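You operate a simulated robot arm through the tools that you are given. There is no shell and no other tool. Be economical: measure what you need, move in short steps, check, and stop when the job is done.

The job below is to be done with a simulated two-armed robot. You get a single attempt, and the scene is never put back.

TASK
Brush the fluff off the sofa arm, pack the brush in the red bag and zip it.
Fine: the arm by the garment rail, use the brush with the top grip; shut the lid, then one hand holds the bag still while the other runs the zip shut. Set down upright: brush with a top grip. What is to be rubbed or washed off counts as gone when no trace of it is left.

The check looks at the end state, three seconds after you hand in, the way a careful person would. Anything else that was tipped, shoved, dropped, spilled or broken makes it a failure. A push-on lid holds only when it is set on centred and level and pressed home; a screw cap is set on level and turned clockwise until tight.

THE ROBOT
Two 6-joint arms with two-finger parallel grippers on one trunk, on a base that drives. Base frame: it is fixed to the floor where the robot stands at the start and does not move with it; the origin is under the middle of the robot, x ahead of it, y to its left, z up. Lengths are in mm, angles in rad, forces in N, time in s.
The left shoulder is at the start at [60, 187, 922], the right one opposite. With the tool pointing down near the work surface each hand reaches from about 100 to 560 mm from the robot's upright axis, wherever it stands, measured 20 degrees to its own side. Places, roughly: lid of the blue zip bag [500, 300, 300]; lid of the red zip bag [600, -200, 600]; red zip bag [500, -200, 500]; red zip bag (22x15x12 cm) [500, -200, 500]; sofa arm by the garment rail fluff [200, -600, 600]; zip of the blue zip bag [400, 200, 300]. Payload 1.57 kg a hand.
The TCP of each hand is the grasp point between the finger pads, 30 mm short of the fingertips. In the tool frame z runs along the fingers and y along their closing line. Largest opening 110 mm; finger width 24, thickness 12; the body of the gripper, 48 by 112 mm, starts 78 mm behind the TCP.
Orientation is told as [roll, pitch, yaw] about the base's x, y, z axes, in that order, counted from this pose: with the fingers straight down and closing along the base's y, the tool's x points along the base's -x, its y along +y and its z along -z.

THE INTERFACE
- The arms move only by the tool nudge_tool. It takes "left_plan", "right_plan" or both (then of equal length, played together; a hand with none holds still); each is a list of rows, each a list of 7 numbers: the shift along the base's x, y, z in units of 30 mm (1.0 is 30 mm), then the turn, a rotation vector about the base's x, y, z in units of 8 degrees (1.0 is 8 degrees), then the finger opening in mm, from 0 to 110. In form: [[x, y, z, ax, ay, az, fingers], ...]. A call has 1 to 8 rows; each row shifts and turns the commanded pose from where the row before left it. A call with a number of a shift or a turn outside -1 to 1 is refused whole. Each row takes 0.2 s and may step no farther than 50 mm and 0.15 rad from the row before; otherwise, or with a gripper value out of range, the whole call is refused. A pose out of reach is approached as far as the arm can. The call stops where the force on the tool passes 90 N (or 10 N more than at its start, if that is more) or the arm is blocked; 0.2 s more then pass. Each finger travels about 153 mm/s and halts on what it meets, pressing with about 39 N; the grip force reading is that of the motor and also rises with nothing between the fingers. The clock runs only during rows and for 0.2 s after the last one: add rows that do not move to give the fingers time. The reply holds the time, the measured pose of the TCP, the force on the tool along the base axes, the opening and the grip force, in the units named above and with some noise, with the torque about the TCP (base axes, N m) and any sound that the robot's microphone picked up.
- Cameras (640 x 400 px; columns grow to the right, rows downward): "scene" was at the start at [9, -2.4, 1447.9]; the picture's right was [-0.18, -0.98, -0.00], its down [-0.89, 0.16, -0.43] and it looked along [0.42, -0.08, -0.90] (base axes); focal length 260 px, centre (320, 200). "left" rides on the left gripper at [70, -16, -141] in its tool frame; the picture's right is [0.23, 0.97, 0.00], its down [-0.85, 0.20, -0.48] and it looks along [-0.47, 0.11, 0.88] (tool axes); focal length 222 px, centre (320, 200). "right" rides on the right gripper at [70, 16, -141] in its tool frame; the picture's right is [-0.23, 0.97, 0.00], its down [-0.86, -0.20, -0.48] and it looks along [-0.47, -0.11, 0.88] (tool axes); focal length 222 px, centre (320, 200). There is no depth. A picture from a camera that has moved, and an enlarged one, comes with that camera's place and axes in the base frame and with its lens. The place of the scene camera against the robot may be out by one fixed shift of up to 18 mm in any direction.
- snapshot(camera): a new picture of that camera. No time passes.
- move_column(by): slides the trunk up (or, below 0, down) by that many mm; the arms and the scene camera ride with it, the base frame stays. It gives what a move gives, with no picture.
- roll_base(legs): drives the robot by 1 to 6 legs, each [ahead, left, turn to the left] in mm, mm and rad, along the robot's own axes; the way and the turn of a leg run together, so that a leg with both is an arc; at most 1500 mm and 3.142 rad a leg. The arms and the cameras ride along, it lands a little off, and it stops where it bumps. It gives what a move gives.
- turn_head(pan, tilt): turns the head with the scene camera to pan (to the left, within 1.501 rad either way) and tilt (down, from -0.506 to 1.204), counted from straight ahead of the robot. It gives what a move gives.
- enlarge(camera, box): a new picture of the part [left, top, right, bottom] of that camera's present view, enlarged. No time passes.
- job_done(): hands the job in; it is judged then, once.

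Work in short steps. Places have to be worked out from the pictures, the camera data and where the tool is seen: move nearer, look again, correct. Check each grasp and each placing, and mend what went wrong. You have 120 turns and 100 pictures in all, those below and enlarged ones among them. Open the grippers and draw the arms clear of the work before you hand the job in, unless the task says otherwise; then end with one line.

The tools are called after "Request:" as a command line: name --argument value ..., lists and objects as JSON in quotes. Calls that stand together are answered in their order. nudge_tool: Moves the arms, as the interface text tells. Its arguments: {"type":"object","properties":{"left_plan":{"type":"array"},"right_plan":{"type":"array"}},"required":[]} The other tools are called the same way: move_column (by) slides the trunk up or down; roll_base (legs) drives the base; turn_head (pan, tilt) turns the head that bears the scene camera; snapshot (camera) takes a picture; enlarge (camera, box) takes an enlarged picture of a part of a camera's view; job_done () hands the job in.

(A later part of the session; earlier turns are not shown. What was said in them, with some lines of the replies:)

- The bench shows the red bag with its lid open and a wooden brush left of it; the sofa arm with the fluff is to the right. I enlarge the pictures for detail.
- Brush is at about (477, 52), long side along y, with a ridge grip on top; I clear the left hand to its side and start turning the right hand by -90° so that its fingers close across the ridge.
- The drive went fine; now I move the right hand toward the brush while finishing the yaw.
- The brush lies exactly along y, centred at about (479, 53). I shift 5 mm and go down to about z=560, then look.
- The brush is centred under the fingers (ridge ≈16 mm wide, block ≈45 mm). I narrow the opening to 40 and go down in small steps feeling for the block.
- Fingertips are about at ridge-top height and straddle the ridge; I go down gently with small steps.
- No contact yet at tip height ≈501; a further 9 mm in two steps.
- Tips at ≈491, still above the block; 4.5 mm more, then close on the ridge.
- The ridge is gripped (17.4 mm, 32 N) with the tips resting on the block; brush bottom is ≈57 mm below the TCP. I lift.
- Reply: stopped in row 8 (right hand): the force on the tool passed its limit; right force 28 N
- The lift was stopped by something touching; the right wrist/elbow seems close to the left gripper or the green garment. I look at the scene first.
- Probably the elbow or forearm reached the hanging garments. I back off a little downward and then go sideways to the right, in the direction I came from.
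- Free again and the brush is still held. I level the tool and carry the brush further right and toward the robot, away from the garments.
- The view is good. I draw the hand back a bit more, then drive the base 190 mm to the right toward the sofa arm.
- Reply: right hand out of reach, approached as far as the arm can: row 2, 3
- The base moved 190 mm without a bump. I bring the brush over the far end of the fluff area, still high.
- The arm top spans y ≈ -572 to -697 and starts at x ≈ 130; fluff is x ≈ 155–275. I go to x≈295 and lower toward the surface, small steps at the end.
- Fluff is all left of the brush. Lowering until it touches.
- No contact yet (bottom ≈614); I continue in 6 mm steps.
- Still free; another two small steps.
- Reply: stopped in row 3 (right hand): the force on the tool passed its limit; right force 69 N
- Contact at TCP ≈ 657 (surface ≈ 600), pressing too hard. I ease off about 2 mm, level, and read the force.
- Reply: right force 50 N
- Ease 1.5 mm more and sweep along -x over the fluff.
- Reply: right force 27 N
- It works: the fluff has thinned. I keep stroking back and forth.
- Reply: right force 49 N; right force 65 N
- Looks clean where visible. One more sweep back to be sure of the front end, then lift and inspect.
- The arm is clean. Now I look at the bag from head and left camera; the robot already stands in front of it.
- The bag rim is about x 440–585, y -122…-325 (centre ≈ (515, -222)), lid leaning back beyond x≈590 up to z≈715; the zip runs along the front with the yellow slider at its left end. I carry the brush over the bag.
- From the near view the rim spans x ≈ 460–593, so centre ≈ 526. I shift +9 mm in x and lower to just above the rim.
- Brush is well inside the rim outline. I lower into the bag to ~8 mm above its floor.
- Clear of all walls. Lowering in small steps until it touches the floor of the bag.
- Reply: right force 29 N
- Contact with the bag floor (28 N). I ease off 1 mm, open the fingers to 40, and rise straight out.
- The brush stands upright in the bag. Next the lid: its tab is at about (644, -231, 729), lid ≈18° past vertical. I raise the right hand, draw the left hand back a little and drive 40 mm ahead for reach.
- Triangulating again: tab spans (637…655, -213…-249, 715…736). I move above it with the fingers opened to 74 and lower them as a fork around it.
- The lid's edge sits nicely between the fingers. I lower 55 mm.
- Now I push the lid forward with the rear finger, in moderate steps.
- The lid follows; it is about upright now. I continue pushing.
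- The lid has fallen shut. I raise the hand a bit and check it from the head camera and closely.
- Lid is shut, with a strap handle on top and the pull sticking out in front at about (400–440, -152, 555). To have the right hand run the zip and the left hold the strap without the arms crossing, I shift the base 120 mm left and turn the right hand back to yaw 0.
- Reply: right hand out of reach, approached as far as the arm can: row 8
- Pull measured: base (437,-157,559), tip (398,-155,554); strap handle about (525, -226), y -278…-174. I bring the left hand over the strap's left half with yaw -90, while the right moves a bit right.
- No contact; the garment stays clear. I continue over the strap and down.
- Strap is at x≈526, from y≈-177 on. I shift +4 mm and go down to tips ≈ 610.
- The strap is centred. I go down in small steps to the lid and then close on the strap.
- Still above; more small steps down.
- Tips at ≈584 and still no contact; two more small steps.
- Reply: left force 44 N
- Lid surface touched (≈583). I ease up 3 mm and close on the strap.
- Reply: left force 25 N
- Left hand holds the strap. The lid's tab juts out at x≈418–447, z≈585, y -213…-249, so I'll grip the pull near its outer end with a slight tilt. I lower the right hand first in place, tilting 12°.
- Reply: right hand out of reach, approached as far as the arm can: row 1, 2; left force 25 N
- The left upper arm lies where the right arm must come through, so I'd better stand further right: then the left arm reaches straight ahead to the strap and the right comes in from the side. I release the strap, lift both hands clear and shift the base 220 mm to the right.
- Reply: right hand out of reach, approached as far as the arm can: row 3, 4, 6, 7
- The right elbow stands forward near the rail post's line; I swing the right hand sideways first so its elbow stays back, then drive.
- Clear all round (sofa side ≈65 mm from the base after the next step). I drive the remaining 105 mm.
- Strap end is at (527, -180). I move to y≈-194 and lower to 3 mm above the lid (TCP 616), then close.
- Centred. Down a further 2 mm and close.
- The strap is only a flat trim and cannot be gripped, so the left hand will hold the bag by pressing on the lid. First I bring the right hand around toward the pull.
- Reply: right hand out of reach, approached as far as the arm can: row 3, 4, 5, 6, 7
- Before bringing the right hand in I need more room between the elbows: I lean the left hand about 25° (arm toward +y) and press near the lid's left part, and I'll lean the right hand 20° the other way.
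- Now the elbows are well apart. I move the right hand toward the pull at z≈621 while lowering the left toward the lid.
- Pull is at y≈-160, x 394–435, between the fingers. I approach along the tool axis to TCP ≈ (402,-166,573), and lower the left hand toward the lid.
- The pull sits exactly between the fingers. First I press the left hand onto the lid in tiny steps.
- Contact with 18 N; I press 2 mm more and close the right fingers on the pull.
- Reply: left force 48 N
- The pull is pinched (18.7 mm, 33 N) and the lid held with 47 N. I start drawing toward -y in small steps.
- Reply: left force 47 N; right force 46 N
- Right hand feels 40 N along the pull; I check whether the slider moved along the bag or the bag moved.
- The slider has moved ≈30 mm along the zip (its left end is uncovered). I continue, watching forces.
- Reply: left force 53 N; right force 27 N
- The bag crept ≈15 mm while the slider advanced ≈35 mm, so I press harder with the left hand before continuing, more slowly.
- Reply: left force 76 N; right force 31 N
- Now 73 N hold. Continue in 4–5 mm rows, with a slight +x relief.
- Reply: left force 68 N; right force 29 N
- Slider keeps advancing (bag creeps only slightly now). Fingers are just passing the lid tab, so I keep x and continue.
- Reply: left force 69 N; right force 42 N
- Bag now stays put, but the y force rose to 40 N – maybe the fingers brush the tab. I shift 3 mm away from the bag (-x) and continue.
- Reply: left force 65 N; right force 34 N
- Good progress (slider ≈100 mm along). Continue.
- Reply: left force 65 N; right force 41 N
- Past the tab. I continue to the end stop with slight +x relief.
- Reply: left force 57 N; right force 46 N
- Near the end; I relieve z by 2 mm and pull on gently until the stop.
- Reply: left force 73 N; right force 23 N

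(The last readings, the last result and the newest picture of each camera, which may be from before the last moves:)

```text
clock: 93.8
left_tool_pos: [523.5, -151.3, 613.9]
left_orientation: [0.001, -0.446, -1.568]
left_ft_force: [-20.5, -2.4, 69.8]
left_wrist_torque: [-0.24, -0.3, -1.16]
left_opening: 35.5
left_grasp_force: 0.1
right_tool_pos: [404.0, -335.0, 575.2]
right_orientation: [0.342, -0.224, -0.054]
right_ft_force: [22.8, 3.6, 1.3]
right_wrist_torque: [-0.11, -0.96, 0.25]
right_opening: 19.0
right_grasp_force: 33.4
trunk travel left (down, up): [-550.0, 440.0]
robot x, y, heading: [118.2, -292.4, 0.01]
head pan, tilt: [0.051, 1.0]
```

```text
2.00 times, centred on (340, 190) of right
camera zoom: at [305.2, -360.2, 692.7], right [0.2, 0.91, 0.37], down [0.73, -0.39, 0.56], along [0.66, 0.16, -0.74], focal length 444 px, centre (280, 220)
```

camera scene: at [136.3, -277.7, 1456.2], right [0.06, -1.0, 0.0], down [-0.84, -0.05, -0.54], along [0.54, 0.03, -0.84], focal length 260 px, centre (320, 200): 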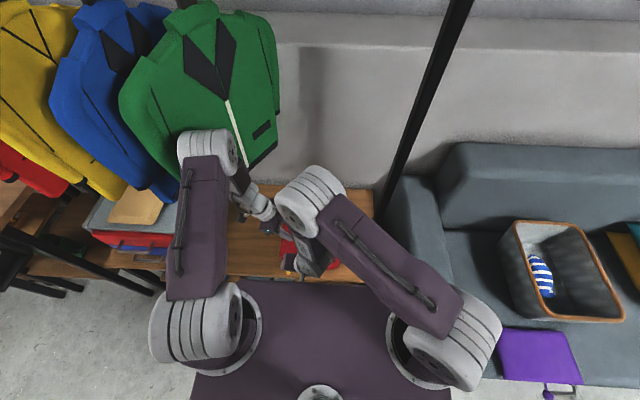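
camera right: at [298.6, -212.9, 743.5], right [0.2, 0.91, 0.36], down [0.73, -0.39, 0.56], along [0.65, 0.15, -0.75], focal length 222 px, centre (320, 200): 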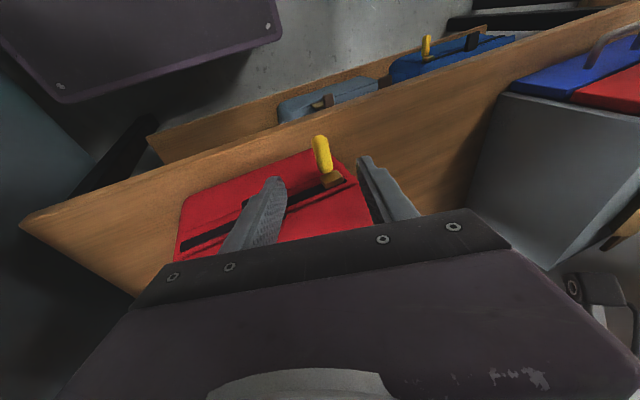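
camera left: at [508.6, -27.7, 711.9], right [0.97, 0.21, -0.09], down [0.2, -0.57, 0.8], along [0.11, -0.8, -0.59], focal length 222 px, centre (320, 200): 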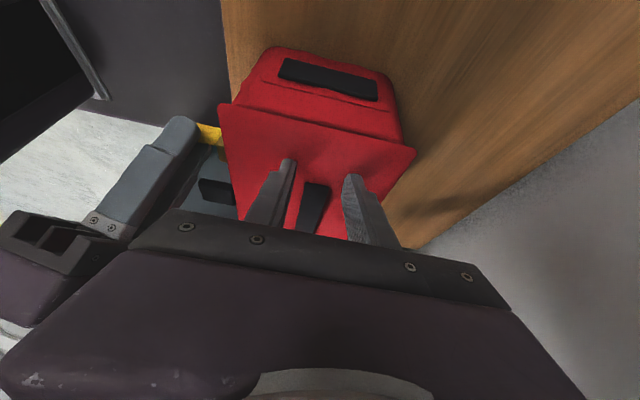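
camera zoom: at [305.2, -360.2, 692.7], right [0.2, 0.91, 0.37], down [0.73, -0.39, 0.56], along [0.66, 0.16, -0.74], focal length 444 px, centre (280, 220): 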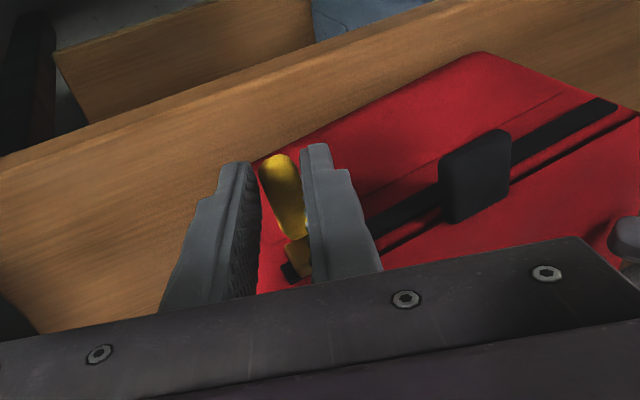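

A few mm of zip remain to the right of the slider. I pull until the end stop shows in the force.

Request:
nudge_tool --right_plan '[[0, -0.12, 0, 0, 0, 0, 3], [0, -0.12, 0, 0, 0, 0, 3], [0, 0, 0, 0, 0, 0, 3]]'

Request:
enlarge --camera "right" --box '[180, 90, 500, 290]'

```text
clock: 94.5
left_tool_pos: [523.1, -152.9, 614.3]
left_orientation: [-0.001, -0.452, -1.564]
left_ft_force: [-20.4, -13.0, 72.1]
left_wrist_torque: [-0.61, -0.38, 0.4]
left_opening: 34.9
left_grasp_force: 0.1
right_tool_pos: [404.8, -339.8, 575.5]
right_orientation: [0.343, -0.224, -0.05]
right_ft_force: [16.7, 31.3, -12.5]
right_wrist_torque: [0.22, -0.33, 0.77]
right_opening: 19.0
right_grasp_force: 33.2
trunk travel left (down, up): [-550.0, 440.0]
robot x, y, heading: [114.1, -290.6, 0.003]
head pan, tilt: [0.051, 1.0]
```

```text
2.00 times, centred on (340, 190) of right
camera zoom: at [305.3, -365.4, 692.9], right [0.19, 0.91, 0.37], down [0.73, -0.38, 0.56], along [0.66, 0.16, -0.74], focal length 444 px, centre (280, 220)
```

zoom: 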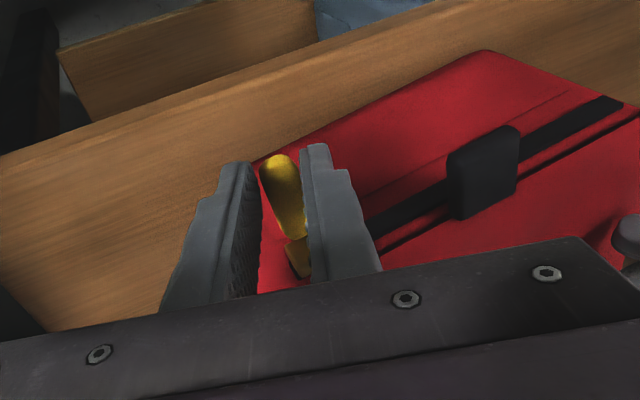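

No zip left visible beyond the slider and the force rose to 31 N: the stop. One last short tug to be sure.

Request:
nudge_tool --right_plan '[[0, -0.1, 0, 0, 0, 0, 3], [0, 0, 0, 0, 0, 0, 3]]'

Request:
enlarge --camera "right" --box '[260, 160, 360, 250]'

```text
clock: 95.2
left_tool_pos: [523.9, -152.5, 614.5]
left_orientation: [-0.003, -0.454, -1.567]
left_ft_force: [-14.4, -20.3, 69.4]
left_wrist_torque: [-0.82, -0.46, 0.54]
left_opening: 34.6
left_grasp_force: 0.1
right_tool_pos: [405.4, -343.1, 575.8]
right_orientation: [0.345, -0.229, -0.051]
right_ft_force: [19.6, 39.5, -13.3]
right_wrist_torque: [0.38, -0.29, 0.78]
right_opening: 18.9
right_grasp_force: 33.1
trunk travel left (down, up): [-550.0, 440.0]
robot x, y, heading: [118.3, -288.2, 0.013]
head pan, tilt: [0.051, 1.0]
```

```text
4.44 times, centred on (310, 205) of right
camera zoom: at [307.0, -368.9, 692.7], right [0.19, 0.91, 0.37], down [0.73, -0.39, 0.57], along [0.66, 0.16, -0.74], focal length 987 px, centre (364, 178)
```

zoom: 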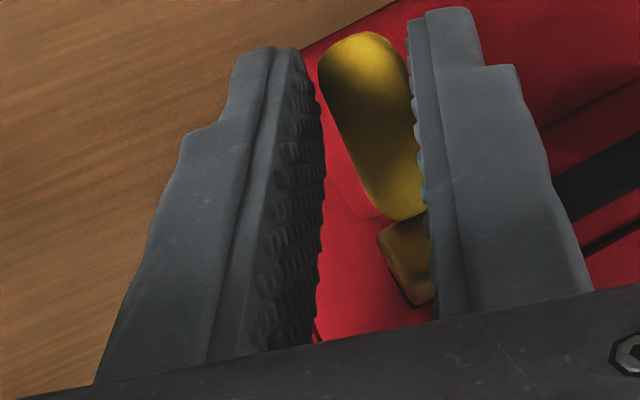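

The slider sits at the end. I open the right fingers and withdraw along the tool axis, the left hand still holding.

Request:
nudge_tool --right_plan '[[0, 0.05, 0, 0, 0, 0, 19], [0, 0, 0, 0, 0, 0, 50], [0, 0, 0, 0, 0, 0, 50], [-0.2, -0.2, 0.6, 0, 0, 0, 50], [-0.2, -0.3, 0.8, 0, 0, 0, 50], [-0.2, -0.3, 0.8, 0, 0, 0, 50]]'

Request:
nudge_tool --left_plan '[[0, 0, 0.3, 0, 0, 0, 35], [0, 0.1, 0.7, 0, 0, 0, 35], [0, 0.2, 1, 0, 0, 0, 35], [0, 0.2, 1, 0, 0, 0, 35], [0, 0, 1, 0, 0, 0, 35]]' --right_plan '[[0, -1, 0, 0, 0, 0, 50], [0, -1, 0, 0, 0, 0, 50], [0, -1, 0.5, 0, 0, 0, 50], [0, -0.5, 0.5, 0, 0, 0, 50], [0, 0, 0, 0, 0, 0, 50]]'

Request:
snapshot --camera "scene"

Request:
snapshot --camera "right"

```text
clock: 96.5
left_tool_pos: [524.1, -153.4, 614.6]
left_orientation: [0.003, -0.445, -1.568]
left_ft_force: [-5.7, -13.3, 56.9]
left_wrist_torque: [-0.6, -0.5, -0.08]
left_opening: 34.5
left_grasp_force: 0.1
right_tool_pos: [385.1, -371.4, 641.8]
right_orientation: [0.341, -0.22, -0.051]
right_ft_force: [0.4, -0.3, 0.3]
right_wrist_torque: [-0.04, 0.0, 0.0]
right_opening: 50.1
right_grasp_force: 0.0
trunk travel left (down, up): [-550.0, 440.0]
robot x, y, heading: [115.9, -288.8, 0.006]
head pan, tilt: [0.051, 1.0]
```

```text
clock: 97.8
left_tool_pos: [526.8, -136.9, 731.9]
left_orientation: [-0.003, -0.441, -1.563]
left_ft_force: [-0.6, 0.6, 0.3]
left_wrist_torque: [0.0, -0.01, -0.02]
left_opening: 35.0
left_grasp_force: 0.1
right_tool_pos: [390.8, -475.4, 665.3]
right_orientation: [0.337, -0.213, -0.05]
right_ft_force: [-1.1, -0.4, 0.5]
right_wrist_torque: [0.0, 0.04, -0.01]
right_opening: 50.2
right_grasp_force: 0.0
right hand out of reach, approached as far as the arm can: row 4
trunk travel left (down, up): [-550.0, 440.0]
robot x, y, heading: [116.4, -294.9, 0.014]
head pan, tilt: [0.051, 1.0]
```

```text
14 pictures are left
camera scene: at [136.0, -278.3, 1456.1], right [0.06, -1.0, 0.0], down [-0.84, -0.05, -0.54], along [0.54, 0.03, -0.84], focal length 260 px, centre (320, 200)
```

scene: 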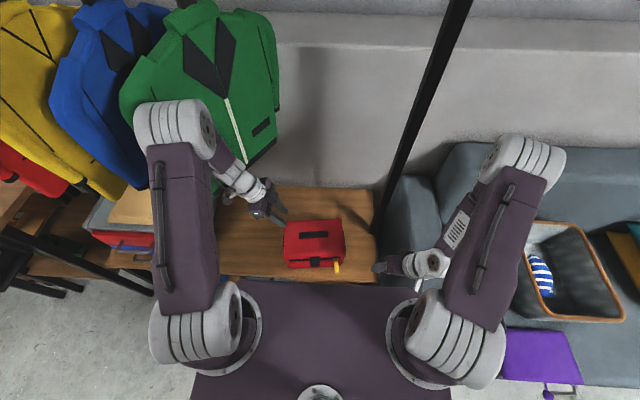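

```text
13 pictures are left
camera right: at [293.4, -500.7, 785.1], right [0.2, 0.91, 0.36], down [0.74, -0.38, 0.56], along [0.65, 0.16, -0.75], focal length 222 px, centre (320, 200)
```

right: 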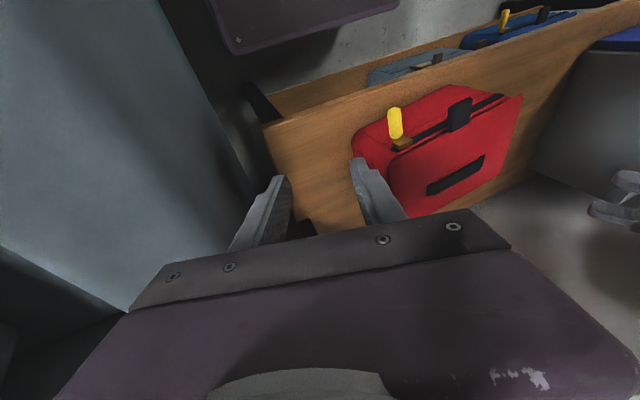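

Request:
enlarge --camera "scene" --box '[270, 205, 360, 285]'

Request:
enlarge --camera "right" --box '[340, 70, 540, 220]'

```text
5.00 times, centred on (315, 245) of scene
camera zoom: at [136.0, -278.3, 1456.1], right [0.06, -1.0, 0.0], down [-0.84, -0.05, -0.54], along [0.54, 0.03, -0.84], focal length 1300 px, centre (345, -25)
```

zoom: 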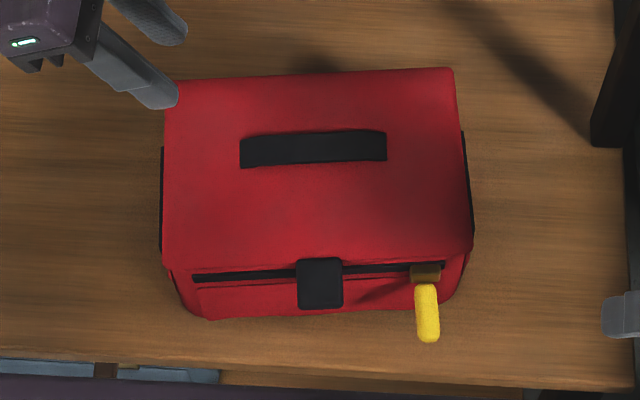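

```text
2.67 times, centred on (440, 145) of right
camera zoom: at [293.4, -500.7, 785.1], right [0.2, 0.91, 0.36], down [0.74, -0.38, 0.56], along [0.65, 0.16, -0.75], focal length 592 px, centre (0, 347)
```

zoom: 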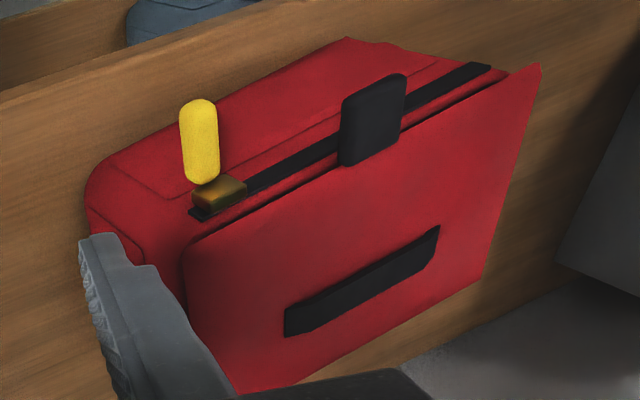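

The slider is at the right end with the same ~3 mm margin it had at the left start, i.e. at its stop; lid is level and shut. I open both grippers and draw the arms back.

Request:
nudge_tool --left_plan '[[-1, 0, 0.5, 0, 0, 0, 60], [-1, 0, 0.5, 0, 0, 0, 100], [-1, 0, 0.5, 0, 0, 0, 110], [-1, 0, 0, 0, 0, 0, 110], [0, 0, 0, 0, 0, 0, 110]]' --right_plan '[[0, 0, 0.5, 0, 0, 0, 70], [0, 0, 0.5, 0, 0, 0, 90], [0, 0, 0.5, 0, 0, 0, 110], [0, 0, 0, 0, 0, 0, 110], [0, 0, 0, 0, 0, 0, 110]]'

Request:
turn_head --pan 0.05 --tilt 0.6

Request:
snapshot --camera "scene"

```text
clock: 99.0
left_tool_pos: [410.2, -135.7, 775.6]
left_orientation: [-0.003, -0.44, -1.565]
left_ft_force: [-0.1, -1.1, 0.5]
left_wrist_torque: [0.0, -0.02, -0.01]
left_opening: 110.3
left_grasp_force: 0.1
right_tool_pos: [410.3, -484.3, 698.4]
right_orientation: [0.338, -0.212, -0.052]
right_ft_force: [-0.6, 0.2, 0.2]
right_wrist_torque: [0.0, -0.01, 0.02]
right_opening: 109.9
right_grasp_force: 0.1
right hand out of reach, approached as far as the arm can: row 1, 2, 3
trunk travel left (down, up): [-550.0, 440.0]
robot x, y, heading: [115.7, -286.8, 0.008]
head pan, tilt: [0.051, 1.0]
```

```text
clock: 99.8
left_tool_pos: [409.3, -135.6, 775.4]
left_orientation: [-0.003, -0.439, -1.564]
left_ft_force: [-1.0, -0.6, 0.4]
left_wrist_torque: [0.04, -0.02, 0.0]
left_opening: 110.2
left_grasp_force: 0.1
right_tool_pos: [410.7, -484.6, 697.6]
right_orientation: [0.338, -0.213, -0.051]
right_ft_force: [0.1, 0.1, -0.1]
right_wrist_torque: [-0.06, 0.04, -0.02]
right_opening: 110.0
right_grasp_force: 0.1
trunk travel left (down, up): [-550.0, 440.0]
robot x, y, heading: [120.2, -291.0, 0.014]
head pan, tilt: [0.051, 0.6]
```

```text
10 pictures are left
camera scene: at [155.1, -276.8, 1488.2], right [0.06, -1.0, 0.0], down [-0.56, -0.03, -0.82], along [0.82, 0.05, -0.57], focal length 260 px, centre (320, 200)
```

scene: 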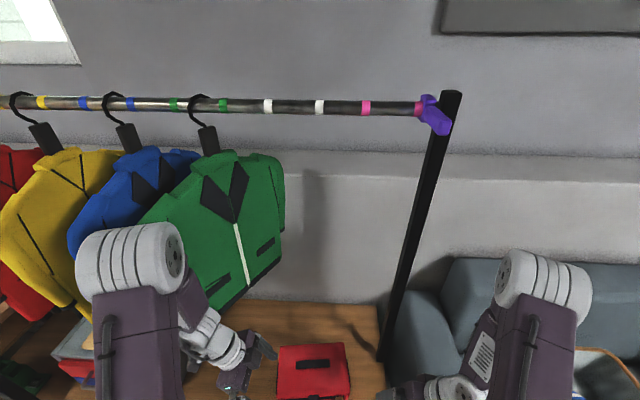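

The garments hang in their marked places, the bag is shut with the brush inside, the sofa arm is clean, and both hands are open and clear. I hand in.

Request:
job_done

```text
The job is handed in.
```

The sofa arm by the garment rail is brushed clean, and the brush is upright in the red bag with the lid shut and the zip run to its end. The bag crept roughly 20 mm while I pulled the zip, and one arm briefly brushed a hanging garment early on. The garments hang in their marked places again.
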